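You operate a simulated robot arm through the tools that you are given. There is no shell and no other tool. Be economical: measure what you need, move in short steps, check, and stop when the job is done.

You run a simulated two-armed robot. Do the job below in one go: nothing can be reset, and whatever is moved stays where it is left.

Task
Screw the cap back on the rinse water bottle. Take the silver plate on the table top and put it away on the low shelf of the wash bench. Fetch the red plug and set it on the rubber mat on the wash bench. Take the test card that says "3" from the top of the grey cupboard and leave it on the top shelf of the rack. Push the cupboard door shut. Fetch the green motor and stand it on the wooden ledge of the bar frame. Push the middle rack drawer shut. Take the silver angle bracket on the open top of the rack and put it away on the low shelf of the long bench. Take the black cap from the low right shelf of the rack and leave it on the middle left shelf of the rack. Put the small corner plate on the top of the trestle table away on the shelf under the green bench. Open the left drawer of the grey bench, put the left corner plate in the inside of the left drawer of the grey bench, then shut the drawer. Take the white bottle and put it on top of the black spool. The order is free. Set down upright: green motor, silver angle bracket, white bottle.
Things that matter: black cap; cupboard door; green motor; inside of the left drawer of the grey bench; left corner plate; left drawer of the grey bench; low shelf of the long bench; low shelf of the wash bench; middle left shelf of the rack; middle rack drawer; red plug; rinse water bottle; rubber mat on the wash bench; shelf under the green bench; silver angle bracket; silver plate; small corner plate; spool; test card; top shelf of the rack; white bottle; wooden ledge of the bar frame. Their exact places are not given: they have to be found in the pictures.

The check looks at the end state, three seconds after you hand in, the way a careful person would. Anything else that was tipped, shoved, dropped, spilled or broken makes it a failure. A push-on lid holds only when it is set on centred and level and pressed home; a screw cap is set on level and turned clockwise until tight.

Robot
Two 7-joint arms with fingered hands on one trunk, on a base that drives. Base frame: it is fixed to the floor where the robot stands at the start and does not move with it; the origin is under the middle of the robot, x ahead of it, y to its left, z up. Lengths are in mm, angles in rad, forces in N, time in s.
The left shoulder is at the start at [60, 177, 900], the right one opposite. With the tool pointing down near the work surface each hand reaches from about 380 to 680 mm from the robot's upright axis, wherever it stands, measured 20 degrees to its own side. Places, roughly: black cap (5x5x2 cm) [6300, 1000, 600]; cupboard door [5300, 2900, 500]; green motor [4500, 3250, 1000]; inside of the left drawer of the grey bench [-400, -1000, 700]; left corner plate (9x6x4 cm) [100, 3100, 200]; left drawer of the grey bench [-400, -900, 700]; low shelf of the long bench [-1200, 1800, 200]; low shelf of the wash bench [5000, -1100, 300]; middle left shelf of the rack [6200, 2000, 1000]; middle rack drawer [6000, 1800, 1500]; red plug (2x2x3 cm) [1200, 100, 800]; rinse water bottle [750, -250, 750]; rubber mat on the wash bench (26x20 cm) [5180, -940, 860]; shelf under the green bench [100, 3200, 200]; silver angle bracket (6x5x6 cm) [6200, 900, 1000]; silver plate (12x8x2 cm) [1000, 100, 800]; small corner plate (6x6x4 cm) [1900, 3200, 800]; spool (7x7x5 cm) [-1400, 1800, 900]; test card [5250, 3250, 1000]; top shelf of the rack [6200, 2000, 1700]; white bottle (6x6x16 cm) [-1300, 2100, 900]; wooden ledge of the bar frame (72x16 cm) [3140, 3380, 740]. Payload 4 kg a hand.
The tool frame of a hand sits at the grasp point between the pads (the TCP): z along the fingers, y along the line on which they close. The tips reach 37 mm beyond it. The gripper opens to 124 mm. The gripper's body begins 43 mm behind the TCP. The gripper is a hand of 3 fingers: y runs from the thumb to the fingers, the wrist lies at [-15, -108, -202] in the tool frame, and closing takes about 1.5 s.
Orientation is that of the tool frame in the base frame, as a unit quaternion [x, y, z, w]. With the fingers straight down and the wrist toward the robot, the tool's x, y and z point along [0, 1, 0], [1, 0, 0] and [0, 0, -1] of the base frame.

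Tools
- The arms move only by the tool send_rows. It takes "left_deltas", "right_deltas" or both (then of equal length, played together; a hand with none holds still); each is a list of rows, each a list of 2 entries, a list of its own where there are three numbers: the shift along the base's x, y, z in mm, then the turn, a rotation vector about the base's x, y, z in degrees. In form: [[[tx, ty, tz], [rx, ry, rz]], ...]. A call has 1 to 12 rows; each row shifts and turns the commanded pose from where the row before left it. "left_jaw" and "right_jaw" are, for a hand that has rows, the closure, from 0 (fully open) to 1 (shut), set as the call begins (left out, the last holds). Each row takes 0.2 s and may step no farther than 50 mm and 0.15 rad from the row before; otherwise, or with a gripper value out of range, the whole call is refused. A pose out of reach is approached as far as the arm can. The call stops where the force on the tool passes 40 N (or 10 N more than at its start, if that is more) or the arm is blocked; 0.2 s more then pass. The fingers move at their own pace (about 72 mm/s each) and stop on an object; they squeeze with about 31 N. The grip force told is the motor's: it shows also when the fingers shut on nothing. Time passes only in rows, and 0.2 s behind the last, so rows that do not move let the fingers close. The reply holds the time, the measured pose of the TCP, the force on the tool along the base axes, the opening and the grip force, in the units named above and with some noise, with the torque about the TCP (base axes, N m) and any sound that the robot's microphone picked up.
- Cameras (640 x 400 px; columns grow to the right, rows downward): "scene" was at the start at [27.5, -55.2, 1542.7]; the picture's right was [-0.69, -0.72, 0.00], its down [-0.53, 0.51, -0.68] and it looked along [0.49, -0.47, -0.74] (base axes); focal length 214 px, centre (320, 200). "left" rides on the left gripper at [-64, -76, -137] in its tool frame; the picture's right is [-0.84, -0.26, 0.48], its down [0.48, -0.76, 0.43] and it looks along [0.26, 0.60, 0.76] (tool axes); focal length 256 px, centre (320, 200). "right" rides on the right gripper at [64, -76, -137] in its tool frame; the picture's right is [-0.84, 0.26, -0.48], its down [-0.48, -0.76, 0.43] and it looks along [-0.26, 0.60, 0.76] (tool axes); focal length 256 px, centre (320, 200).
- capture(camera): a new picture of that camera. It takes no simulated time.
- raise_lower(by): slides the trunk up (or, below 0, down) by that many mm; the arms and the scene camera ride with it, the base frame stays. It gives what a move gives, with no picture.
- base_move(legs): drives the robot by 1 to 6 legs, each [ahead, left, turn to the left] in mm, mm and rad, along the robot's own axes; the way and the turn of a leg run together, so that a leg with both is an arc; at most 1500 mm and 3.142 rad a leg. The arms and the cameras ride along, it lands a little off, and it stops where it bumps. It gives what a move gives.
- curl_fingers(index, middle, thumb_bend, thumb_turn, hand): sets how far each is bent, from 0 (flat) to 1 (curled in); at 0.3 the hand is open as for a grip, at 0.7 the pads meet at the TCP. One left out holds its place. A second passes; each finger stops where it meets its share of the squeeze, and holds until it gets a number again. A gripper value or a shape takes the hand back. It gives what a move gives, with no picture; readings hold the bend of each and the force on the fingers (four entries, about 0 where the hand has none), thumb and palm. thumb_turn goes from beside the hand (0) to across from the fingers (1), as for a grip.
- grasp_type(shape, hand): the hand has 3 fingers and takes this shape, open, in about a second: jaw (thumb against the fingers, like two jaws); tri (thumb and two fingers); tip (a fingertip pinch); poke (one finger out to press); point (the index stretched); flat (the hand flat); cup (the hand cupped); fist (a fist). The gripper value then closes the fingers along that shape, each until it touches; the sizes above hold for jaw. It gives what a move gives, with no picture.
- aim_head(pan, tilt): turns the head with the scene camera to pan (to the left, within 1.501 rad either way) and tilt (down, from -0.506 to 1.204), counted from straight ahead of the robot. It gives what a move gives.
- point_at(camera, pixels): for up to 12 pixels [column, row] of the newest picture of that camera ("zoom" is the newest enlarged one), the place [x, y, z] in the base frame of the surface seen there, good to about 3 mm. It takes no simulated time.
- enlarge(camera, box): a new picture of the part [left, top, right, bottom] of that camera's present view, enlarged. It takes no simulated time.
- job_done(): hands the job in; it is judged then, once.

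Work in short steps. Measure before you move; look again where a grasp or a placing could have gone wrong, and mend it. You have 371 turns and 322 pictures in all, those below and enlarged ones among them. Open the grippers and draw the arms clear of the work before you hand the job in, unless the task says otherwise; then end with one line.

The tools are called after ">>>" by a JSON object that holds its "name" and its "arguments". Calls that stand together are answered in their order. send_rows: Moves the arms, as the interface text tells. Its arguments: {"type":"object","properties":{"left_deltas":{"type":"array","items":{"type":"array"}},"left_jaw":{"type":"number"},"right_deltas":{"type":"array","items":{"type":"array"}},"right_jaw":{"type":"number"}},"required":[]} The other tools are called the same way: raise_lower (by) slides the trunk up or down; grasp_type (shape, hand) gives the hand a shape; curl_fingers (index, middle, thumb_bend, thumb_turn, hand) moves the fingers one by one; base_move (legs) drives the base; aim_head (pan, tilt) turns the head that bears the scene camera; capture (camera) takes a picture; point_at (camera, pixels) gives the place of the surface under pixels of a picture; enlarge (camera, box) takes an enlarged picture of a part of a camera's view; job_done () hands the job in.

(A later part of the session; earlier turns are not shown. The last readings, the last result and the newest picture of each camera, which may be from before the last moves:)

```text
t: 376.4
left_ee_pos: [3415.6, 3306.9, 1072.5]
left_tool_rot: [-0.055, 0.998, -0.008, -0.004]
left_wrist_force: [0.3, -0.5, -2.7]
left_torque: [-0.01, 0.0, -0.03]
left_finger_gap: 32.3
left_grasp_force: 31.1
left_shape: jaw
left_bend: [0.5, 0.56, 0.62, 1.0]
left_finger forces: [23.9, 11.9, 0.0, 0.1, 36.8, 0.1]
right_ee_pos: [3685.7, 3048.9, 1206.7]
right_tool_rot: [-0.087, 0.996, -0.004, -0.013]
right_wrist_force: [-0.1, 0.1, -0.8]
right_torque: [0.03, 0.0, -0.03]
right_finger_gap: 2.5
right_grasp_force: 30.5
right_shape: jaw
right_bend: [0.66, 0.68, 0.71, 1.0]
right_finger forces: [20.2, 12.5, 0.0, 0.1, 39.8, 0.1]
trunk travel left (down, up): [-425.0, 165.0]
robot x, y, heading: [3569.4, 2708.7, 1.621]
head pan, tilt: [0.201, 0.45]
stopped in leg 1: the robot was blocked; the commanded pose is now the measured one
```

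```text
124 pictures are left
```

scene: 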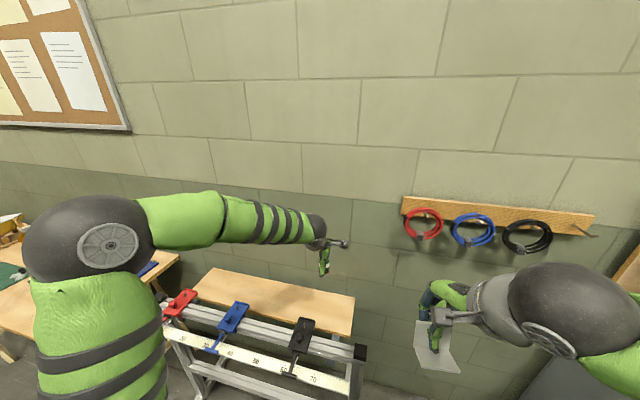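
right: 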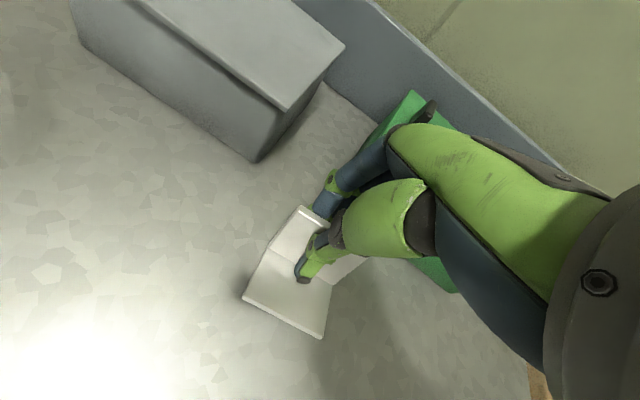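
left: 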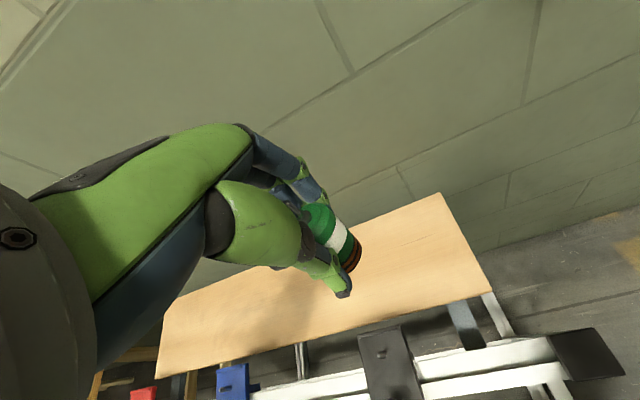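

The base bumped something at y≈2709. I check whether the frame moved.

>>> {"name": "point_at", "arguments": {"camera": "scene", "pixels": [[302, 328], [360, 355], [352, 300], [330, 280], [235, 315], [340, 385]]}}

>>> {"name": "aim_head", "arguments": {"pan": 0.15, "tilt": 1.1}}

>>> {"name": "capture", "arguments": {"camera": "scene"}}

```text
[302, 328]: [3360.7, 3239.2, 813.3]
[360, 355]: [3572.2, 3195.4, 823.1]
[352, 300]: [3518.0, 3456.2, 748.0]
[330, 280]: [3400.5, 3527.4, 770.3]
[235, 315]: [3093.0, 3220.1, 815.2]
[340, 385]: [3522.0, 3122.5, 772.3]
```

```text
t: 377.4
left_ee_pos: [3413.7, 3307.9, 1072.7]
left_tool_rot: [-0.056, 0.998, -0.009, -0.003]
left_wrist_force: [0.2, -0.2, -0.4]
left_torque: [-0.05, 0.01, 0.0]
left_finger_gap: 32.3
left_grasp_force: 30.9
left_shape: jaw
left_bend: [0.5, 0.56, 0.62, 1.0]
left_finger forces: [24.1, 11.9, 0.0, 0.0, 36.7, 0.0]
right_ee_pos: [3683.4, 3048.0, 1206.9]
right_tool_rot: [-0.087, 0.996, -0.005, -0.013]
right_wrist_force: [-0.3, -0.3, -0.4]
right_torque: [0.03, 0.01, 0.01]
right_finger_gap: 2.6
right_grasp_force: 30.4
right_shape: jaw
right_bend: [0.66, 0.68, 0.71, 1.0]
right_finger forces: [20.2, 12.5, 0.0, 0.1, 39.9, 0.0]
trunk travel left (down, up): [-425.0, 165.0]
robot x, y, heading: [3567.7, 2712.7, 1.624]
head pan, tilt: [0.15, 1.1]
```

```text
123 pictures are left
```

scene: 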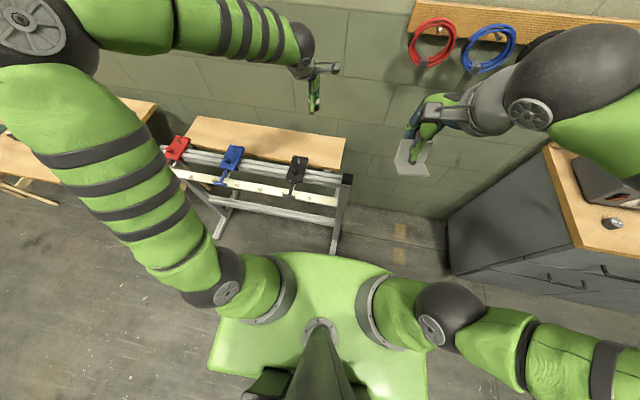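

The frame hasn't moved (carriage still at (3361,3239)). I back off 20 mm, straighten heading and then move the arm to (3440,3355).

>>> {"name": "base_move", "arguments": {"legs": [[-20, 0, 0], [0, 0, -0.05]]}}

>>> {"name": "capture", "arguments": {"camera": "left"}}

```text
t: 378.6
left_ee_pos: [3445.3, 3295.4, 1073.0]
left_tool_rot: [-0.031, 0.999, -0.008, -0.004]
left_wrist_force: [0.9, -0.1, -1.0]
left_torque: [0.02, 0.03, 0.01]
left_finger_gap: 32.7
left_grasp_force: 30.8
left_shape: jaw
left_bend: [0.5, 0.56, 0.62, 1.0]
left_finger forces: [24.0, 11.9, 0.0, 0.0, 36.7, 0.0]
right_ee_pos: [3703.7, 3023.3, 1205.3]
right_tool_rot: [-0.061, 0.998, -0.005, -0.013]
right_wrist_force: [-0.3, 0.0, -0.6]
right_torque: [0.01, 0.0, 0.0]
right_finger_gap: 2.5
right_grasp_force: 30.8
right_shape: jaw
right_bend: [0.66, 0.68, 0.71, 1.0]
right_finger forces: [20.2, 12.5, 0.0, 0.0, 39.8, 0.1]
trunk travel left (down, up): [-425.0, 165.0]
robot x, y, heading: [3570.8, 2687.8, 1.579]
head pan, tilt: [0.15, 1.1]
```

```text
122 pictures are left
```

left: 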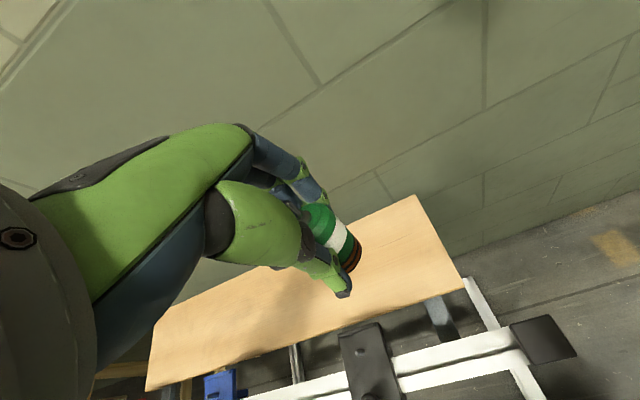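

I move over the ledge and descend to z≈800.

>>> {"name": "send_rows", "arguments": {"left_deltas": [[[0, 31, -20], [0, 0, 0]], [[0, 31, -20], [0, 0, 0]], [[0, 0, -45], [0, 0, 0]], [[0, 0, -45], [0, 0, 0]], [[0, 0, -45], [0, 0, 0]], [[0, 0, -45], [0, 0, 0]], [[0, 0, -35], [0, 0, 0]], [[0, 0, -13], [0, 0, 0]], [[0, 0, 0], [0, 0, 0]]]}}

>>> {"name": "capture", "arguments": {"camera": "left"}}

```text
t: 380.6
left_ee_pos: [3446.8, 3357.4, 803.0]
left_tool_rot: [-0.031, 0.999, -0.008, -0.003]
left_wrist_force: [-0.4, 0.6, -1.3]
left_torque: [-0.05, 0.0, 0.01]
left_finger_gap: 32.3
left_grasp_force: 31.1
left_shape: jaw
left_bend: [0.5, 0.56, 0.62, 1.0]
left_finger forces: [23.8, 11.9, 0.1, 0.0, 36.3, 0.1]
right_ee_pos: [3701.9, 3023.5, 1205.1]
right_tool_rot: [-0.062, 0.998, -0.004, -0.014]
right_wrist_force: [-0.5, -0.4, 0.1]
right_torque: [-0.01, -0.01, 0.0]
right_finger_gap: 2.6
right_grasp_force: 30.7
right_shape: jaw
right_bend: [0.66, 0.68, 0.71, 1.0]
right_finger forces: [20.1, 12.5, 0.0, 0.0, 39.7, 0.1]
trunk travel left (down, up): [-425.0, 165.0]
robot x, y, heading: [3568.1, 2692.5, 1.572]
head pan, tilt: [0.15, 1.1]
```

```text
121 pictures are left
```

left: 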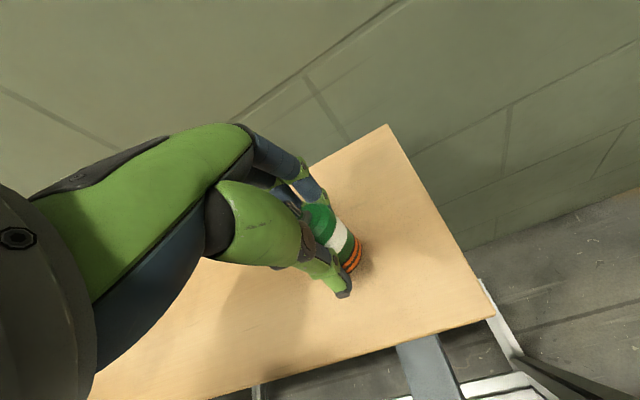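

Over the ledge. I lower in small steps to contact.

>>> {"name": "send_rows", "arguments": {"left_deltas": [[[0, 0, -4], [0, 0, 0]], [[0, 0, -3], [0, 0, 0]], [[0, 0, -2], [0, 0, 0]], [[0, 0, -2], [0, 0, 0]], [[0, 0, 0], [0, 0, 0]]]}}

```text
t: 381.8
left_ee_pos: [3445.5, 3355.8, 795.0]
left_tool_rot: [-0.03, 1.0, -0.006, -0.003]
left_wrist_force: [-0.5, -2.8, 19.9]
left_torque: [0.31, -0.01, -0.01]
left_finger_gap: 32.5
left_grasp_force: 30.8
left_shape: jaw
left_bend: [0.5, 0.57, 0.62, 1.0]
left_finger forces: [22.8, 12.1, 0.1, 0.0, 43.5, 0.0]
right_ee_pos: [3702.2, 3021.1, 1206.7]
right_tool_rot: [-0.062, 0.998, -0.005, -0.013]
right_wrist_force: [-0.7, -0.7, 0.2]
right_torque: [0.02, 0.02, 0.01]
right_finger_gap: 2.5
right_grasp_force: 30.8
right_shape: jaw
right_bend: [0.66, 0.68, 0.71, 1.0]
right_finger forces: [20.0, 12.3, 0.1, 0.0, 39.7, 0.0]
trunk travel left (down, up): [-425.0, 165.0]
robot x, y, heading: [3565.4, 2688.0, 1.576]
head pan, tilt: [0.15, 1.1]
```

Contact at 795. I ease up 2 mm, open gently, then rise.

>>> {"name": "send_rows", "arguments": {"left_deltas": [[[0, 0, 2], [0, 0, 0]], [[0, 0, 0], [0, 0, 0]]]}}

>>> {"name": "send_rows", "arguments": {"left_deltas": [[[0, 0, 0], [0, 0, 0]], [[0, 0, 0], [0, 0, 0]], [[0, 0, 0], [0, 0, 0]], [[0, 0, 0], [0, 0, 0]], [[0, 0, 0], [0, 0, 0]], [[0, 0, 20], [0, 0, 0]], [[0, 0, 40], [0, 0, 0]], [[0, 0, 40], [0, 0, 0]], [[0, 0, 40], [0, 0, 0]], [[0, -20, 40], [0, 0, 0]]], "left_jaw": 0.4}}

>>> {"name": "capture", "arguments": {"camera": "left"}}

```text
t: 382.4
left_ee_pos: [3446.0, 3355.9, 794.5]
left_tool_rot: [-0.031, 1.0, -0.006, -0.004]
left_wrist_force: [-1.5, 1.1, 12.5]
left_torque: [0.41, 0.02, 0.03]
left_finger_gap: 32.3
left_grasp_force: 31.3
left_shape: jaw
left_bend: [0.5, 0.56, 0.62, 1.0]
left_finger forces: [24.2, 12.7, 0.0, 0.0, 39.4, 0.1]
right_ee_pos: [3702.0, 3023.2, 1205.8]
right_tool_rot: [-0.063, 0.998, -0.004, -0.013]
right_wrist_force: [0.4, -0.9, -0.7]
right_torque: [-0.03, 0.04, 0.0]
right_finger_gap: 2.5
right_grasp_force: 30.7
right_shape: jaw
right_bend: [0.66, 0.68, 0.71, 1.0]
right_finger forces: [20.2, 12.4, 0.0, 0.0, 39.7, 0.0]
trunk travel left (down, up): [-425.0, 165.0]
robot x, y, heading: [3569.0, 2692.3, 1.572]
head pan, tilt: [0.15, 1.1]
```

```text
t: 384.6
left_ee_pos: [3447.1, 3337.7, 976.8]
left_tool_rot: [-0.03, 1.0, -0.008, -0.004]
left_wrist_force: [-1.0, -0.2, -0.5]
left_torque: [0.0, 0.0, -0.01]
left_finger_gap: 74.1
left_grasp_force: 0.1
left_shape: jaw
left_bend: [0.38, 0.42, 0.53, 0.99]
left_finger forces: [0.1, 0.0, 0.0, 0.0, 0.0, 0.1]
right_ee_pos: [3702.5, 3022.3, 1207.3]
right_tool_rot: [-0.061, 0.998, -0.004, -0.012]
right_wrist_force: [-0.7, 0.1, -0.6]
right_torque: [0.02, 0.04, 0.0]
right_finger_gap: 2.7
right_grasp_force: 30.9
right_shape: jaw
right_bend: [0.66, 0.68, 0.71, 1.0]
right_finger forces: [20.1, 12.4, 0.1, 0.0, 39.7, 0.0]
trunk travel left (down, up): [-425.0, 165.0]
robot x, y, heading: [3568.5, 2692.5, 1.572]
head pan, tilt: [0.15, 1.1]
```

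```text
120 pictures are left
```

left: 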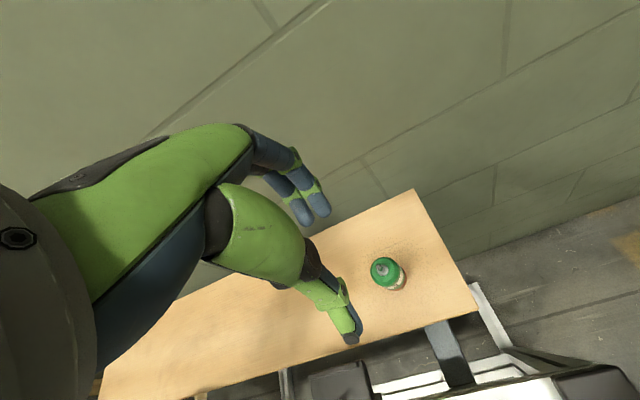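

The motor stands upright on the ledge. Next: small corner plate on the trestle table. I back off and strafe left.

>>> {"name": "base_move", "arguments": {"legs": [[-350, 0, 0], [0, 1450, 0]]}}

>>> {"name": "aim_head", "arguments": {"pan": 0.1, "tilt": 0.55}}

>>> {"name": "capture", "arguments": {"camera": "scene"}}

```text
t: 393.7
left_ee_pos: [1993.7, 2963.8, 975.9]
left_tool_rot: [-0.04, 0.999, -0.008, -0.003]
left_wrist_force: [0.7, 0.6, 0.0]
left_torque: [-0.03, 0.03, 0.0]
left_finger_gap: 73.9
left_grasp_force: 0.0
left_shape: jaw
left_bend: [0.38, 0.42, 0.53, 0.99]
left_finger forces: [0.0, 0.1, 0.0, 0.1, 0.0, 0.0]
right_ee_pos: [2254.2, 2654.2, 1205.7]
right_tool_rot: [-0.07, 0.997, -0.005, -0.013]
right_wrist_force: [-0.5, 0.7, 0.1]
right_torque: [-0.02, 0.01, 0.0]
right_finger_gap: 2.7
right_grasp_force: 30.6
right_shape: jaw
right_bend: [0.66, 0.68, 0.71, 1.0]
right_finger forces: [20.0, 12.3, 0.0, 0.0, 39.6, 0.0]
trunk travel left (down, up): [-425.0, 165.0]
robot x, y, heading: [2128.9, 2320.6, 1.589]
head pan, tilt: [0.15, 1.1]
```

```text
t: 394.7
left_ee_pos: [1993.4, 2964.3, 975.5]
left_tool_rot: [-0.039, 0.999, -0.008, -0.002]
left_wrist_force: [0.1, -0.5, 0.1]
left_torque: [0.02, -0.03, 0.01]
left_finger_gap: 74.1
left_grasp_force: 0.0
left_shape: jaw
left_bend: [0.38, 0.42, 0.53, 0.99]
left_finger forces: [0.0, 0.0, 0.1, 0.0, 0.0, 0.0]
right_ee_pos: [2254.7, 2653.8, 1207.2]
right_tool_rot: [-0.07, 0.997, -0.004, -0.013]
right_wrist_force: [0.6, 1.1, -1.2]
right_torque: [-0.01, -0.01, -0.01]
right_finger_gap: 2.6
right_grasp_force: 31.0
right_shape: jaw
right_bend: [0.66, 0.68, 0.71, 1.0]
right_finger forces: [20.0, 12.4, 0.0, 0.0, 39.5, 0.0]
trunk travel left (down, up): [-425.0, 165.0]
robot x, y, heading: [2129.2, 2317.3, 1.59]
head pan, tilt: [0.099, 0.55]
```

```text
119 pictures are left
```

scene: 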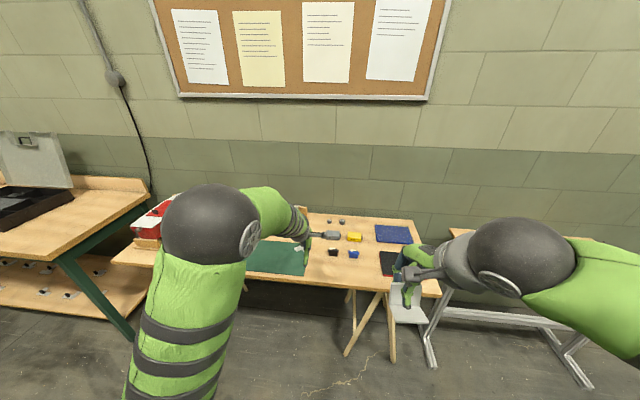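

>>> {"name": "enlarge", "arguments": {"camera": "scene", "box": [240, 200, 440, 300]}}

>>> {"name": "capture", "arguments": {"camera": "left"}}

```text
3.20 times, centred on (340, 250) of scene
```

zoom: 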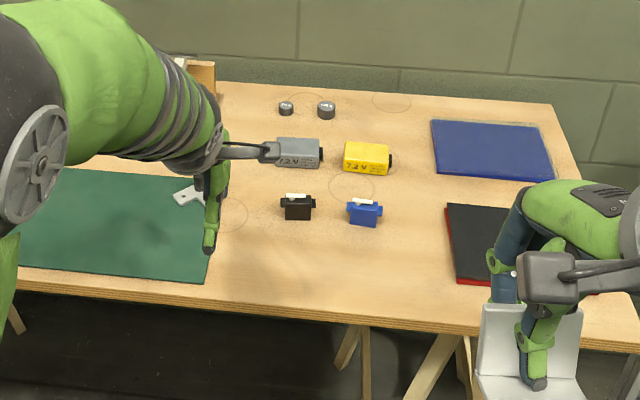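

```text
117 pictures are left
```

left: 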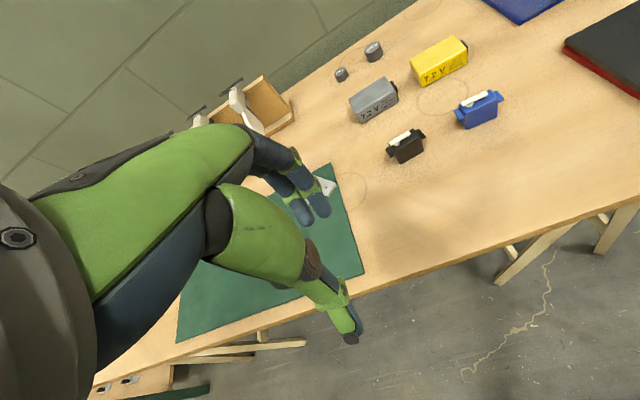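

The corner plate lies on the green mat partly hidden by my hand. I move the hand up/back and measure.

>>> {"name": "send_rows", "arguments": {"left_deltas": [[[20, -30, 30], [0, 0, 0]], [[20, -30, 30], [0, 0, 0]], [[20, -30, 30], [0, 0, 0]], [[20, -30, 20], [0, 0, 0]]]}}

>>> {"name": "enlarge", "arguments": {"camera": "left", "box": [200, 80, 440, 280]}}

>>> {"name": "enlarge", "arguments": {"camera": "scene", "box": [250, 220, 350, 290]}}

```text
t: 395.7
left_ee_pos: [2074.9, 2842.5, 1085.1]
left_tool_rot: [-0.04, 0.999, -0.007, -0.004]
left_wrist_force: [0.1, 0.1, 0.1]
left_torque: [0.05, 0.0, -0.01]
left_finger_gap: 74.1
left_grasp_force: 0.0
left_shape: jaw
left_bend: [0.38, 0.42, 0.53, 0.99]
left_finger forces: [0.0, 0.0, 0.1, 0.1, 0.1, 0.0]
right_ee_pos: [2255.6, 2653.1, 1207.4]
right_tool_rot: [-0.071, 0.997, -0.005, -0.013]
right_wrist_force: [0.3, 1.0, -0.5]
right_torque: [-0.02, -0.01, 0.01]
right_finger_gap: 2.4
right_grasp_force: 31.5
right_shape: jaw
right_bend: [0.66, 0.68, 0.71, 1.0]
right_finger forces: [20.1, 12.5, 0.0, 0.0, 39.6, 0.1]
trunk travel left (down, up): [-425.0, 165.0]
robot x, y, heading: [2128.6, 2322.3, 1.59]
head pan, tilt: [0.099, 0.55]
```

```text
2.00 times, centred on (320, 180) of left
```

zoom: 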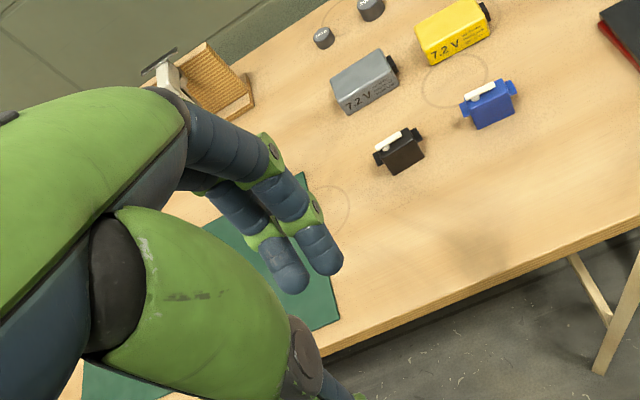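

```text
5.71 times, centred on (300, 255) of scene
```

zoom: 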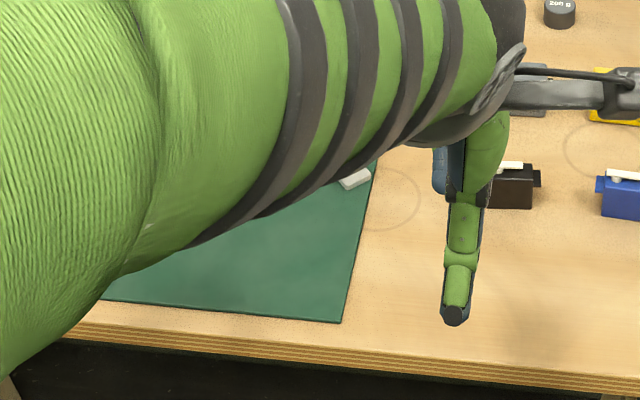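

>>> {"name": "base_move", "arguments": {"legs": [[0, 230, -0.015]]}}

>>> {"name": "capture", "arguments": {"camera": "scene"}}

>>> {"name": "capture", "arguments": {"camera": "left"}}

```text
t: 397.4
left_ee_pos: [1855.1, 2842.7, 1084.4]
left_tool_rot: [-0.031, 0.999, -0.008, -0.003]
left_wrist_force: [-0.3, 0.0, -0.8]
left_torque: [-0.01, -0.02, -0.01]
left_finger_gap: 74.0
left_grasp_force: 0.0
left_shape: jaw
left_bend: [0.38, 0.42, 0.53, 0.99]
left_finger forces: [0.0, 0.0, 0.0, 0.0, 0.0, 0.0]
right_ee_pos: [2032.5, 2649.3, 1206.4]
right_tool_rot: [-0.061, 0.998, -0.004, -0.013]
right_wrist_force: [0.8, -0.3, -1.3]
right_torque: [-0.01, -0.01, 0.0]
right_finger_gap: 2.4
right_grasp_force: 30.9
right_shape: jaw
right_bend: [0.66, 0.68, 0.71, 1.0]
right_finger forces: [20.1, 12.4, 0.0, 0.0, 39.7, 0.0]
trunk travel left (down, up): [-425.0, 165.0]
robot x, y, heading: [1897.9, 2316.4, 1.571]
head pan, tilt: [0.099, 0.55]
```

```text
114 pictures are left
```

scene: 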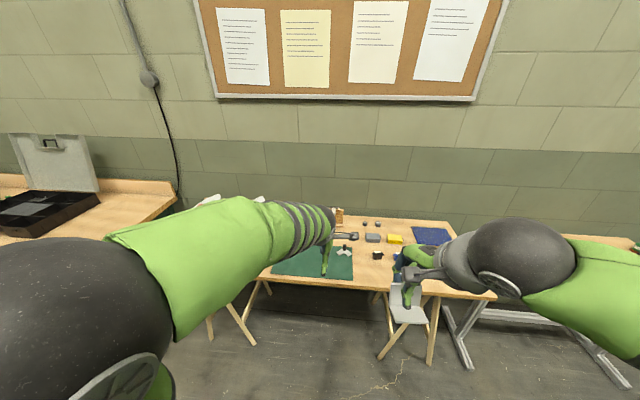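

```text
113 pictures are left
```

left: 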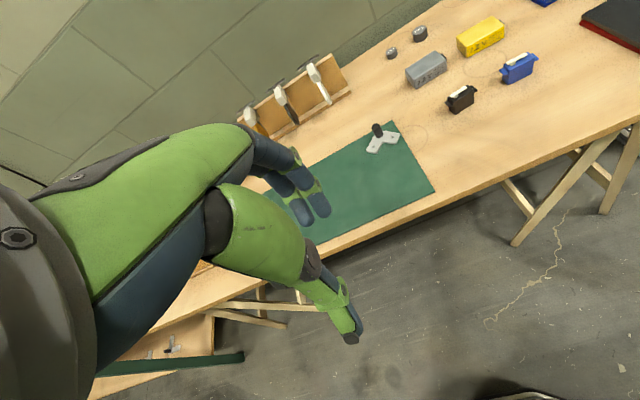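

>>> {"name": "enlarge", "arguments": {"camera": "left", "box": [340, 110, 440, 170]}}

>>> {"name": "point_at", "arguments": {"camera": "zoom", "pixels": [[240, 95], [250, 130], [240, 180], [200, 260], [370, 150], [300, 190], [280, 200], [150, 200]]}}

```text
6.40 times, centred on (390, 140) of left
```

zoom: 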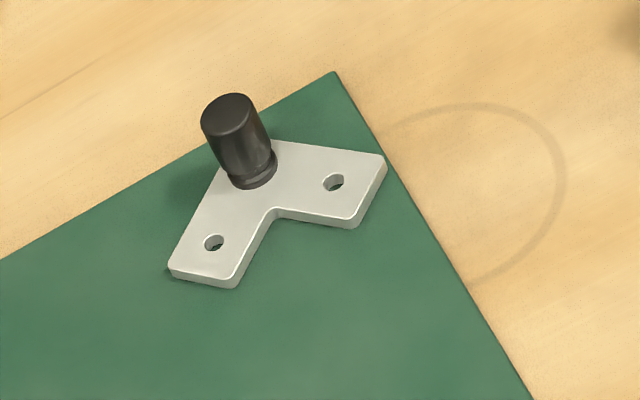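

```text
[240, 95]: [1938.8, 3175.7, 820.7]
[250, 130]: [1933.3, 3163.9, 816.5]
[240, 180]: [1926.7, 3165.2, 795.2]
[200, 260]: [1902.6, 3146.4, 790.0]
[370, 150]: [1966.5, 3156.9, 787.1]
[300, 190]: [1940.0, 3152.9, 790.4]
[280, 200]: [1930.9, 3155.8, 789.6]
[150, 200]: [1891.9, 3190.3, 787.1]
```

>>> {"name": "point_at", "arguments": {"camera": "scene", "pixels": [[250, 343], [382, 357], [432, 362], [330, 283], [430, 292], [463, 368], [215, 338]]}}

```text
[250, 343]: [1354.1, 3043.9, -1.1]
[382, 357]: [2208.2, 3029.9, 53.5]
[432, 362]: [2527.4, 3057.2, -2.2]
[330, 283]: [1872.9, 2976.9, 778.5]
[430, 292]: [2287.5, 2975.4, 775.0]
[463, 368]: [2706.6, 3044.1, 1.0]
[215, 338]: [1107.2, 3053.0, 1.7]
```

The plate has a black knob at ≈(1936,3170), top z≈821. I drive 245 mm forward and bring the left hand above the knob.

>>> {"name": "base_move", "arguments": {"legs": [[245, 0, 0]]}}

>>> {"name": "send_rows", "arguments": {"left_deltas": [[[27, 27, -20], [0, 0, 0]], [[27, 27, -20], [0, 0, 0]], [[27, 27, -20], [0, 0, 0]], [[0, 0, -40], [0, 0, 0]], [[0, 0, -30], [0, 0, 0]], [[0, 0, 0], [0, 0, 0]]], "left_jaw": 0.62}}

>>> {"name": "capture", "arguments": {"camera": "left"}}

```text
t: 399.2
left_ee_pos: [1854.0, 3085.6, 1083.9]
left_tool_rot: [-0.031, 0.999, -0.009, -0.003]
left_wrist_force: [-0.4, 0.7, -0.4]
left_torque: [-0.01, 0.02, -0.01]
left_finger_gap: 73.9
left_grasp_force: 0.1
left_shape: jaw
left_bend: [0.38, 0.42, 0.53, 0.99]
left_finger forces: [0.1, 0.0, 0.0, 0.0, 0.2, 0.0]
right_ee_pos: [2030.9, 2892.8, 1206.4]
right_tool_rot: [-0.062, 0.998, -0.005, -0.013]
right_wrist_force: [-0.2, 1.4, -0.1]
right_torque: [0.0, -0.01, 0.0]
right_finger_gap: 2.6
right_grasp_force: 31.2
right_shape: jaw
right_bend: [0.66, 0.68, 0.71, 1.0]
right_finger forces: [20.1, 12.4, 0.1, 0.1, 39.5, 0.0]
trunk travel left (down, up): [-425.0, 165.0]
robot x, y, heading: [1896.2, 2562.9, 1.574]
head pan, tilt: [0.099, 0.55]
```

```text
t: 400.6
left_ee_pos: [1934.8, 3166.3, 953.4]
left_tool_rot: [-0.032, 0.999, -0.007, -0.003]
left_wrist_force: [-1.5, -0.1, -0.3]
left_torque: [0.03, 0.0, -0.01]
left_finger_gap: 47.6
left_grasp_force: 0.1
left_shape: jaw
left_bend: [0.47, 0.51, 0.59, 1.0]
left_finger forces: [0.0, 0.0, 0.0, 0.0, 0.0, 0.1]
right_ee_pos: [2029.6, 2891.4, 1206.8]
right_tool_rot: [-0.063, 0.998, -0.005, -0.013]
right_wrist_force: [-0.1, 0.5, -0.3]
right_torque: [0.02, -0.02, 0.01]
right_finger_gap: 2.6
right_grasp_force: 30.8
right_shape: jaw
right_bend: [0.66, 0.68, 0.71, 1.0]
right_finger forces: [20.1, 12.4, 0.0, 0.1, 39.6, 0.0]
trunk travel left (down, up): [-425.0, 165.0]
robot x, y, heading: [1897.2, 2559.6, 1.575]
head pan, tilt: [0.099, 0.55]
```

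```text
111 pictures are left
```

left: 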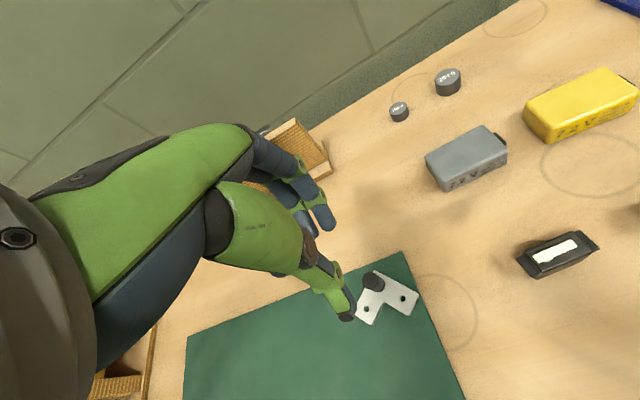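

>>> {"name": "enlarge", "arguments": {"camera": "left", "box": [340, 255, 430, 335]}}

>>> {"name": "point_at", "arguments": {"camera": "zoom", "pixels": [[235, 125], [205, 120], [265, 130], [235, 100], [245, 155], [180, 260], [460, 200], [330, 220]]}}

```text
5.00 times, centred on (385, 295) of left
```

zoom: 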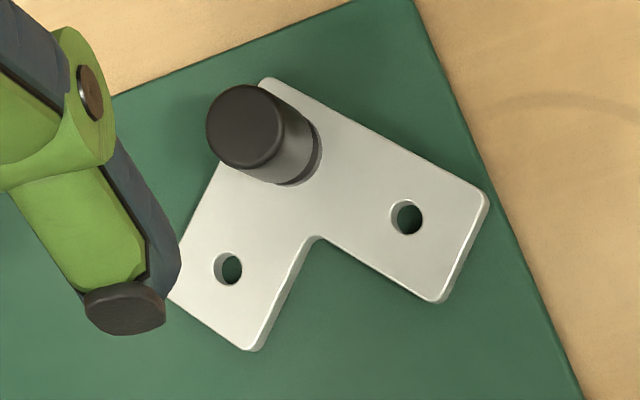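

```text
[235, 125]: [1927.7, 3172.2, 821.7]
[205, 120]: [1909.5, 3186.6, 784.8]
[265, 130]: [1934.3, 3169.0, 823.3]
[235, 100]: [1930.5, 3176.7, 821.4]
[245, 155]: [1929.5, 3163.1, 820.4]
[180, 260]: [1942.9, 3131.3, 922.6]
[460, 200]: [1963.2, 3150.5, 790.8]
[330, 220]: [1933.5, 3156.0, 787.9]
```

Knob axis (1929.5,3170). I shift (-6,+2), descend to z≈823 and pinch the knob.

>>> {"name": "send_rows", "arguments": {"left_deltas": [[[-6, 2, -40], [0, 0, 0]], [[0, 0, -40], [0, 0, 0]], [[0, 0, -30], [0, 0, 0]], [[0, 0, -20], [0, 0, 0]], [[0, 0, 0], [0, 0, 0]]]}}

>>> {"name": "send_rows", "arguments": {"left_deltas": [[[0, 0, 0], [0, 0, 0]], [[0, 0, 0], [0, 0, 0]], [[0, 0, 0], [0, 0, 0]], [[0, 0, 0], [0, 0, 0]], [[0, 0, 0], [0, 0, 0]], [[0, 0, 0], [0, 0, 0]]], "left_jaw": 1}}

>>> {"name": "send_rows", "arguments": {"left_deltas": [[[0, 0, 10], [0, 0, 0]], [[0, 0, 30], [0, 0, 0]], [[0, 0, 40], [0, 0, 0]], [[0, 0, 40], [0, 0, 0]]]}}

>>> {"name": "enlarge", "arguments": {"camera": "left", "box": [250, 180, 450, 340]}}

```text
t: 401.8
left_ee_pos: [1928.1, 3169.4, 825.0]
left_tool_rot: [-0.031, 0.999, -0.009, -0.003]
left_wrist_force: [0.2, 0.5, 0.1]
left_torque: [-0.02, 0.02, -0.02]
left_finger_gap: 47.3
left_grasp_force: 0.1
left_shape: jaw
left_bend: [0.47, 0.51, 0.59, 1.0]
left_finger forces: [0.0, 0.1, 0.0, 0.1, 0.1, 0.0]
right_ee_pos: [2031.0, 2892.8, 1206.0]
right_tool_rot: [-0.063, 0.998, -0.004, -0.013]
right_wrist_force: [0.7, 0.4, -0.5]
right_torque: [-0.03, -0.04, 0.0]
right_finger_gap: 2.6
right_grasp_force: 31.3
right_shape: jaw
right_bend: [0.66, 0.68, 0.71, 1.0]
right_finger forces: [20.0, 12.4, 0.0, 0.0, 39.5, 0.0]
trunk travel left (down, up): [-425.0, 165.0]
robot x, y, heading: [1893.9, 2562.5, 1.576]
head pan, tilt: [0.099, 0.55]
```

```text
t: 403.2
left_ee_pos: [1927.4, 3169.5, 824.3]
left_tool_rot: [-0.032, 0.999, -0.007, -0.003]
left_wrist_force: [-2.4, 1.4, 11.8]
left_torque: [0.26, 0.05, 0.05]
left_finger_gap: 26.4
left_grasp_force: 31.4
left_shape: jaw
left_bend: [0.54, 0.62, 0.64, 1.0]
left_finger forces: [20.4, 12.1, 0.0, 0.1, 31.9, 0.1]
right_ee_pos: [2029.9, 2891.9, 1206.0]
right_tool_rot: [-0.063, 0.998, -0.004, -0.012]
right_wrist_force: [-0.6, -0.1, 0.1]
right_torque: [0.02, 0.01, 0.03]
right_finger_gap: 2.6
right_grasp_force: 30.5
right_shape: jaw
right_bend: [0.66, 0.68, 0.71, 1.0]
right_finger forces: [20.1, 12.4, 0.0, 0.0, 39.6, 0.0]
trunk travel left (down, up): [-425.0, 165.0]
robot x, y, heading: [1898.8, 2558.5, 1.572]
head pan, tilt: [0.099, 0.55]
```

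```text
t: 404.2
left_ee_pos: [1928.2, 3168.8, 943.1]
left_tool_rot: [-0.032, 0.999, -0.008, -0.004]
left_wrist_force: [0.3, -0.4, -1.4]
left_torque: [-0.03, 0.01, -0.02]
left_finger_gap: 24.6
left_grasp_force: 31.3
left_shape: jaw
left_bend: [0.54, 0.62, 0.64, 1.0]
left_finger forces: [18.6, 11.5, 0.1, 0.1, 30.2, 0.1]
right_ee_pos: [2030.8, 2893.0, 1206.5]
right_tool_rot: [-0.063, 0.998, -0.005, -0.013]
right_wrist_force: [0.7, 0.2, -0.8]
right_torque: [0.05, -0.02, -0.02]
right_finger_gap: 2.3
right_grasp_force: 30.8
right_shape: jaw
right_bend: [0.66, 0.68, 0.71, 1.0]
right_finger forces: [20.1, 12.4, 0.1, 0.0, 39.6, 0.0]
trunk travel left (down, up): [-425.0, 165.0]
robot x, y, heading: [1897.9, 2560.6, 1.58]
head pan, tilt: [0.099, 0.55]
```

```text
2.50 times, centred on (350, 260) of left
```

zoom: 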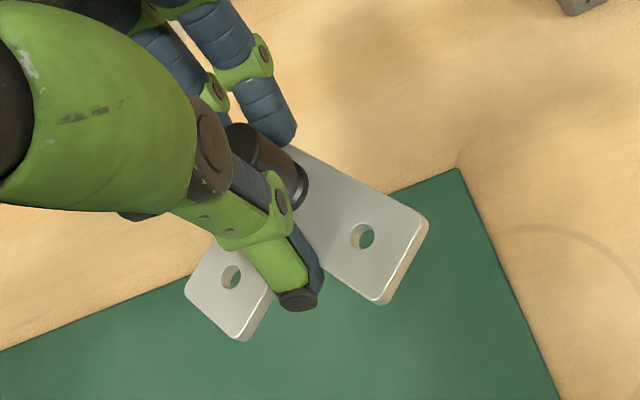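

Held well. I back off and strafe to the green bench at x≈300.

>>> {"name": "base_move", "arguments": {"legs": [[-400, 0, 0], [0, 1500, 0]]}}

>>> {"name": "aim_head", "arguments": {"pan": 0.1, "tilt": 0.6}}

>>> {"name": "capture", "arguments": {"camera": "scene"}}

```text
t: 413.7
left_ee_pos: [450.9, 2785.1, 941.9]
left_tool_rot: [-0.017, 1.0, -0.008, -0.003]
left_wrist_force: [-0.5, -0.5, -0.6]
left_torque: [0.01, 0.01, -0.02]
left_finger_gap: 25.1
left_grasp_force: 30.9
left_shape: jaw
left_bend: [0.54, 0.62, 0.64, 1.0]
left_finger forces: [18.5, 11.5, 0.0, 0.0, 30.3, 0.0]
right_ee_pos: [545.5, 2506.9, 1204.9]
right_tool_rot: [-0.048, 0.999, -0.004, -0.014]
right_wrist_force: [0.3, -0.4, 0.0]
right_torque: [-0.01, 0.01, -0.05]
right_finger_gap: 2.6
right_grasp_force: 31.2
right_shape: jaw
right_bend: [0.66, 0.68, 0.71, 1.0]
right_finger forces: [20.2, 12.4, 0.0, 0.0, 39.5, 0.0]
trunk travel left (down, up): [-425.0, 165.0]
robot x, y, heading: [404.2, 2180.6, 1.548]
head pan, tilt: [0.099, 0.55]
```

```text
t: 414.3
left_ee_pos: [452.2, 2785.1, 943.0]
left_tool_rot: [-0.017, 1.0, -0.007, -0.003]
left_wrist_force: [0.0, -0.5, -0.5]
left_torque: [0.01, -0.03, 0.01]
left_finger_gap: 24.7
left_grasp_force: 30.7
left_shape: jaw
left_bend: [0.54, 0.62, 0.64, 1.0]
left_finger forces: [18.7, 11.6, 0.1, 0.1, 30.3, 0.1]
right_ee_pos: [547.1, 2508.1, 1205.2]
right_tool_rot: [-0.049, 0.999, -0.004, -0.012]
right_wrist_force: [-0.3, -0.1, -1.2]
right_torque: [0.04, 0.04, -0.02]
right_finger_gap: 2.5
right_grasp_force: 30.6
right_shape: jaw
right_bend: [0.66, 0.68, 0.71, 1.0]
right_finger forces: [20.1, 12.4, 0.1, 0.1, 39.4, 0.0]
trunk travel left (down, up): [-425.0, 165.0]
robot x, y, heading: [401.6, 2176.7, 1.553]
head pan, tilt: [0.099, 0.6]
```

```text
108 pictures are left
```

scene: 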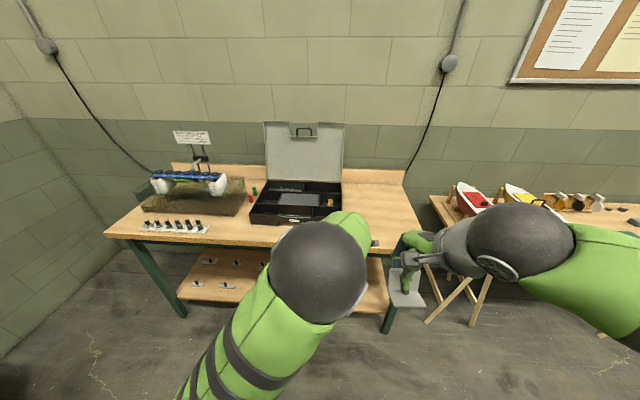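

>>> {"name": "enlarge", "arguments": {"camera": "scene", "box": [100, 200, 420, 340]}}

>>> {"name": "point_at", "arguments": {"camera": "scene", "pixels": [[225, 285], [200, 280], [210, 262], [240, 262], [180, 298], [385, 312], [110, 232], [405, 245], [185, 318], [350, 305], [265, 270]]}}

```text
2.00 times, centred on (260, 270) of scene
```

zoom: 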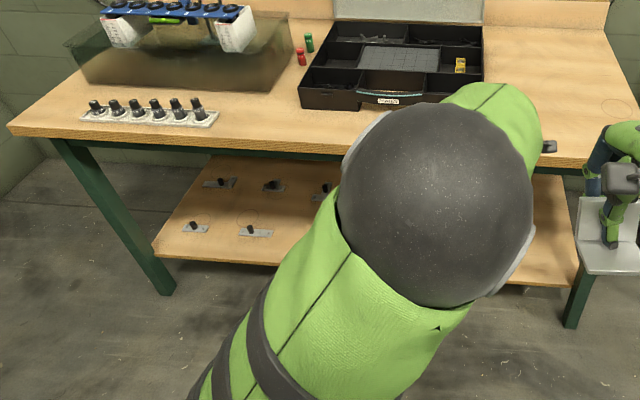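

```text
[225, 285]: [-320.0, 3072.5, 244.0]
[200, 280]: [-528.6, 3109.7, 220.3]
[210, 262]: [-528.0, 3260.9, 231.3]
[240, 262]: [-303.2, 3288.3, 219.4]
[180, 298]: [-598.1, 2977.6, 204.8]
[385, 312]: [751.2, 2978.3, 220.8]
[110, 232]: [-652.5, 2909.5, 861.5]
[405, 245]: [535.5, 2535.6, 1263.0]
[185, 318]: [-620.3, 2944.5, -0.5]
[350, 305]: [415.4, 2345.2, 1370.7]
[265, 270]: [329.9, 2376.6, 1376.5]
```

I lower the trunk and use the left-hand camera to look at the shelf.

>>> {"name": "raise_lower", "arguments": {"by": -400}}

>>> {"name": "capture", "arguments": {"camera": "left"}}

>>> {"name": "capture", "arguments": {"camera": "scene"}}

```text
t: 418.1
left_ee_pos: [450.1, 2786.4, 542.2]
left_tool_rot: [-0.018, 1.0, -0.008, -0.003]
left_wrist_force: [0.8, 0.2, 0.6]
left_torque: [-0.01, 0.0, 0.01]
left_finger_gap: 25.0
left_grasp_force: 31.0
left_shape: jaw
left_bend: [0.54, 0.62, 0.64, 1.0]
left_finger forces: [18.6, 11.6, 0.0, 0.0, 30.4, 0.1]
right_ee_pos: [546.2, 2507.0, 805.2]
right_tool_rot: [-0.049, 0.999, -0.004, -0.013]
right_wrist_force: [0.7, -1.0, -1.0]
right_torque: [0.02, 0.0, -0.01]
right_finger_gap: 2.5
right_grasp_force: 30.9
right_shape: jaw
right_bend: [0.66, 0.68, 0.71, 1.0]
right_finger forces: [20.1, 12.5, 0.1, 0.1, 39.8, 0.0]
trunk travel left (down, up): [-25.0, 565.0]
robot x, y, heading: [401.8, 2179.6, 1.548]
head pan, tilt: [0.099, 0.6]
```

```text
106 pictures are left
```

left: 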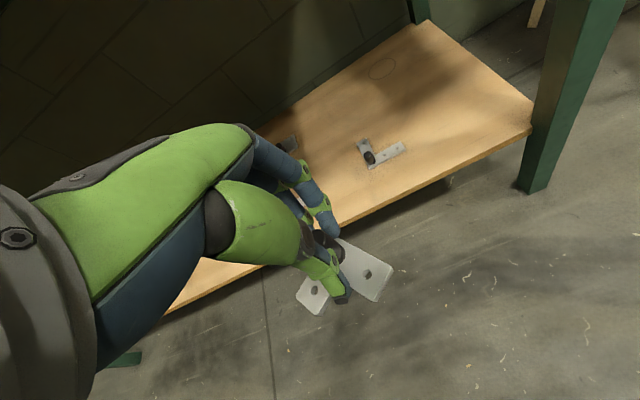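

```text
105 pictures are left
```

scene: 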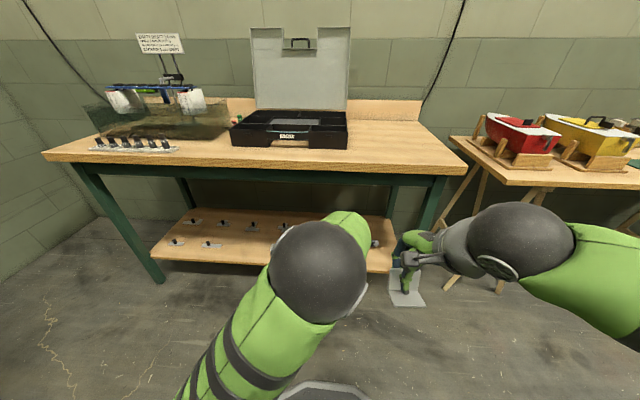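

>>> {"name": "enlarge", "arguments": {"camera": "left", "box": [240, 20, 540, 230]}}

>>> {"name": "point_at", "arguments": {"camera": "left", "pixels": [[370, 157], [403, 148], [363, 142], [383, 68], [290, 145], [520, 130], [420, 28], [440, 185], [440, 100]]}}

>>> {"name": "enlarge", "arguments": {"camera": "scene", "box": [140, 190, 420, 280]}}

```text
1.90 times, centred on (390, 125) of left
```

zoom: 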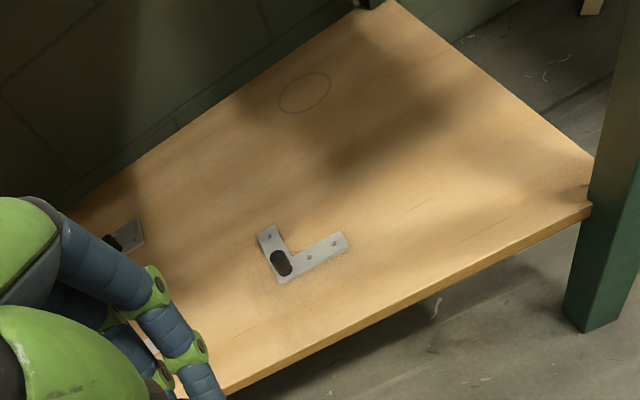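

```text
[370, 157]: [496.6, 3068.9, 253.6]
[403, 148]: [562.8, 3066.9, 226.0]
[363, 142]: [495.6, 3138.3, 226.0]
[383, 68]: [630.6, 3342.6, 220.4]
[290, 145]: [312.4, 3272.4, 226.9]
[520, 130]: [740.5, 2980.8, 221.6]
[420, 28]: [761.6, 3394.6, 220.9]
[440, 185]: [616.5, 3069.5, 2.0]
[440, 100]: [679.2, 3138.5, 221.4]
```

```text
2.29 times, centred on (280, 235) of scene
```

zoom: 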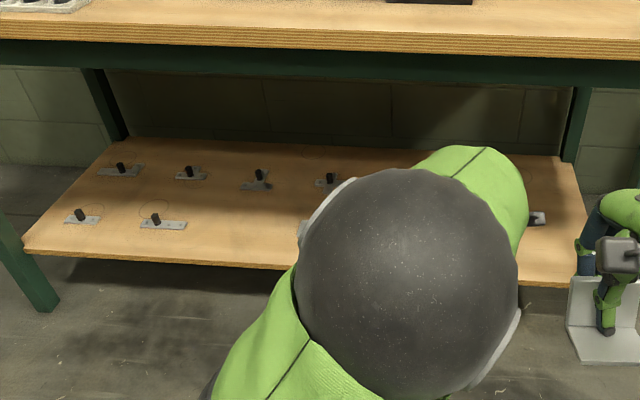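

The shelf (z≈221) has free space right of the plate at (496–565,3069). I'll set the small plate at about (622,3055). Base moves right 170 and ahead.

>>> {"name": "base_move", "arguments": {"legs": [[0, -170, 0.022], [250, 0, 0]]}}

>>> {"name": "capture", "arguments": {"camera": "left"}}

>>> {"name": "capture", "arguments": {"camera": "scene"}}

```text
t: 421.0
left_ee_pos: [608.0, 3012.7, 533.4]
left_tool_rot: [-0.026, 0.999, -0.017, -0.008]
left_wrist_force: [0.1, -1.1, -0.4]
left_torque: [-0.01, 0.02, -0.03]
left_finger_gap: 24.8
left_grasp_force: 31.0
left_shape: jaw
left_bend: [0.54, 0.62, 0.64, 1.0]
left_finger forces: [18.5, 11.6, 0.1, 0.0, 30.9, 0.1]
right_ee_pos: [708.2, 2747.5, 805.7]
right_tool_rot: [-0.06, 0.998, -0.005, -0.013]
right_wrist_force: [0.3, -0.4, 0.4]
right_torque: [0.03, 0.0, -0.02]
right_finger_gap: 2.5
right_grasp_force: 31.4
right_shape: jaw
right_bend: [0.66, 0.68, 0.71, 1.0]
right_finger forces: [20.1, 12.5, 0.0, 0.0, 39.4, 0.0]
trunk travel left (down, up): [-25.0, 565.0]
robot x, y, heading: [571.6, 2413.4, 1.575]
head pan, tilt: [0.099, 0.6]
stopped in leg 2: the robot was blocked; the commanded pose is now the measured one
```

```text
102 pictures are left
```

left: 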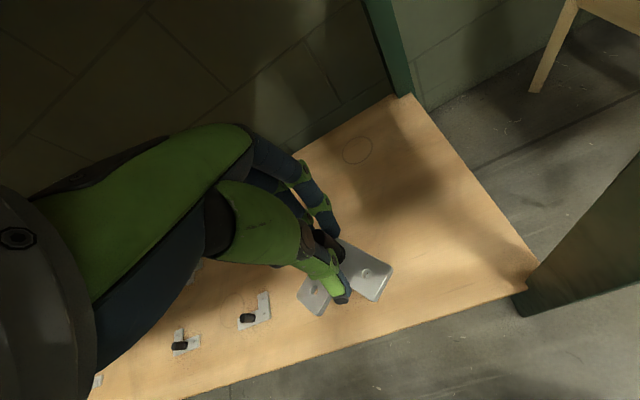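

```text
101 pictures are left
```

scene: 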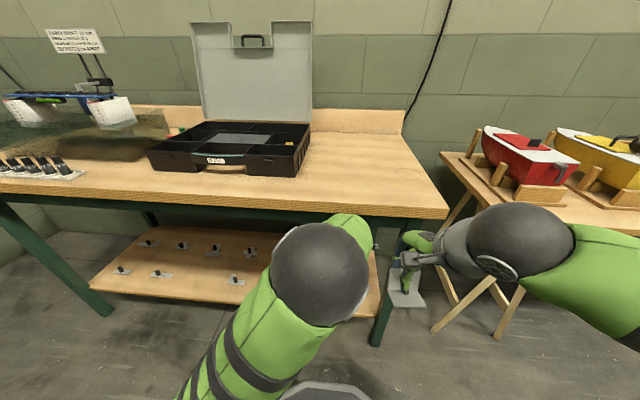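

The arm touched the bench edge. I back off 120 mm, lower the hand to z≈310 with the arm more stretched, then check the elbow.

>>> {"name": "base_move", "arguments": {"legs": [[-130, 0, 0]]}}

>>> {"name": "send_rows", "arguments": {"left_deltas": [[[3, 5, -40], [0, 0, 0]], [[3, 5, -40], [0, 0, 0]], [[3, 10, -40], [0, 0, 0]], [[3, 10, -40], [0, 0, 0]], [[0, 10, -40], [0, 0, 0]], [[0, 10, -24], [0, 0, 0]], [[0, 0, 0], [0, 0, 0]]]}}

>>> {"name": "capture", "arguments": {"camera": "scene"}}

```text
t: 422.3
left_ee_pos: [607.4, 2886.8, 535.4]
left_tool_rot: [-0.026, 0.999, -0.017, -0.007]
left_wrist_force: [0.0, 1.4, -0.8]
left_torque: [0.01, 0.0, -0.02]
left_finger_gap: 24.6
left_grasp_force: 30.9
left_shape: jaw
left_bend: [0.54, 0.62, 0.64, 1.0]
left_finger forces: [18.5, 11.5, 0.1, 0.0, 30.9, 0.0]
right_ee_pos: [707.4, 2619.6, 804.7]
right_tool_rot: [-0.061, 0.998, -0.006, -0.014]
right_wrist_force: [-0.1, 0.7, -0.8]
right_torque: [0.01, 0.0, 0.01]
right_finger_gap: 2.3
right_grasp_force: 30.9
right_shape: jaw
right_bend: [0.66, 0.68, 0.71, 1.0]
right_finger forces: [20.1, 12.4, 0.1, 0.0, 39.5, 0.0]
trunk travel left (down, up): [-25.0, 565.0]
robot x, y, heading: [575.6, 2286.1, 1.573]
head pan, tilt: [0.099, 0.6]
```

```text
t: 423.9
left_ee_pos: [620.8, 2933.0, 308.8]
left_tool_rot: [-0.027, 0.999, -0.016, -0.008]
left_wrist_force: [-0.3, 0.1, 0.1]
left_torque: [-0.03, -0.01, 0.0]
left_finger_gap: 24.9
left_grasp_force: 30.8
left_shape: jaw
left_bend: [0.54, 0.62, 0.64, 1.0]
left_finger forces: [18.2, 11.5, 0.0, 0.1, 30.7, 0.0]
right_ee_pos: [707.4, 2619.4, 805.7]
right_tool_rot: [-0.061, 0.998, -0.005, -0.013]
right_wrist_force: [0.6, -1.2, -0.7]
right_torque: [-0.03, -0.02, -0.01]
right_finger_gap: 2.4
right_grasp_force: 30.6
right_shape: jaw
right_bend: [0.66, 0.68, 0.71, 1.0]
right_finger forces: [20.1, 12.4, 0.1, 0.0, 39.4, 0.0]
trunk travel left (down, up): [-25.0, 565.0]
robot x, y, heading: [573.2, 2285.8, 1.575]
head pan, tilt: [0.099, 0.6]
```

```text
100 pictures are left
```

scene: 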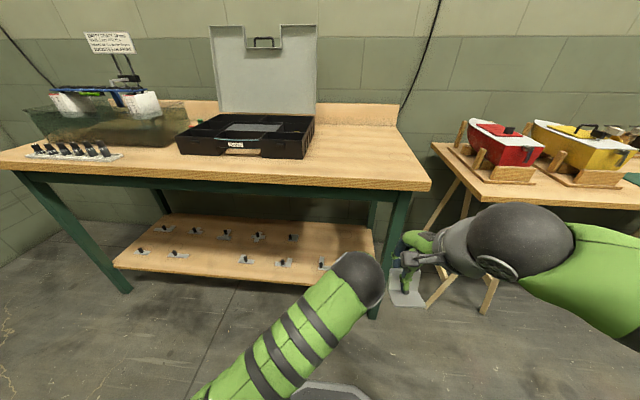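

>>> {"name": "enlarge", "arguments": {"camera": "scene", "box": [110, 210, 390, 300]}}

>>> {"name": "point_at", "arguments": {"camera": "scene", "pixels": [[142, 250], [177, 254], [245, 259], [284, 263], [320, 264], [195, 231], [225, 235], [260, 238], [292, 238], [355, 275], [340, 290], [430, 185]]}}

```text
2.29 times, centred on (250, 255) of scene
```

zoom: 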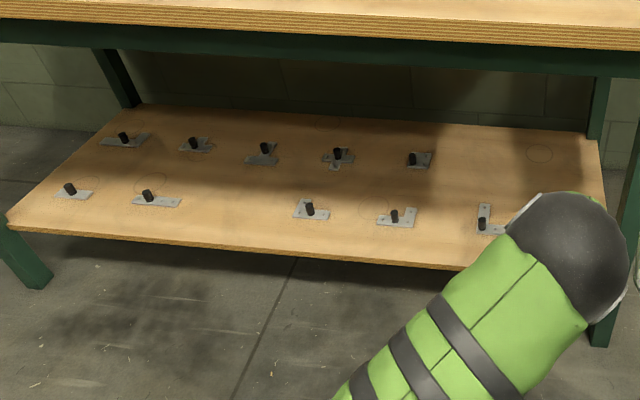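

```text
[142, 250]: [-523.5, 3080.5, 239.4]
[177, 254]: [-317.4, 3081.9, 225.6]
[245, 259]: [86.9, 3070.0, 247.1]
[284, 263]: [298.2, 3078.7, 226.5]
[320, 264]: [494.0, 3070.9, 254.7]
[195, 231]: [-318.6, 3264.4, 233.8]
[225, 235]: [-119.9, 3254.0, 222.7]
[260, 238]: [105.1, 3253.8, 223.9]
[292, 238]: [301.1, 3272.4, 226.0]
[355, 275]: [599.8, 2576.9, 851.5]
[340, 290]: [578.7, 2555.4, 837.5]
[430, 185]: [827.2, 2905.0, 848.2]
```

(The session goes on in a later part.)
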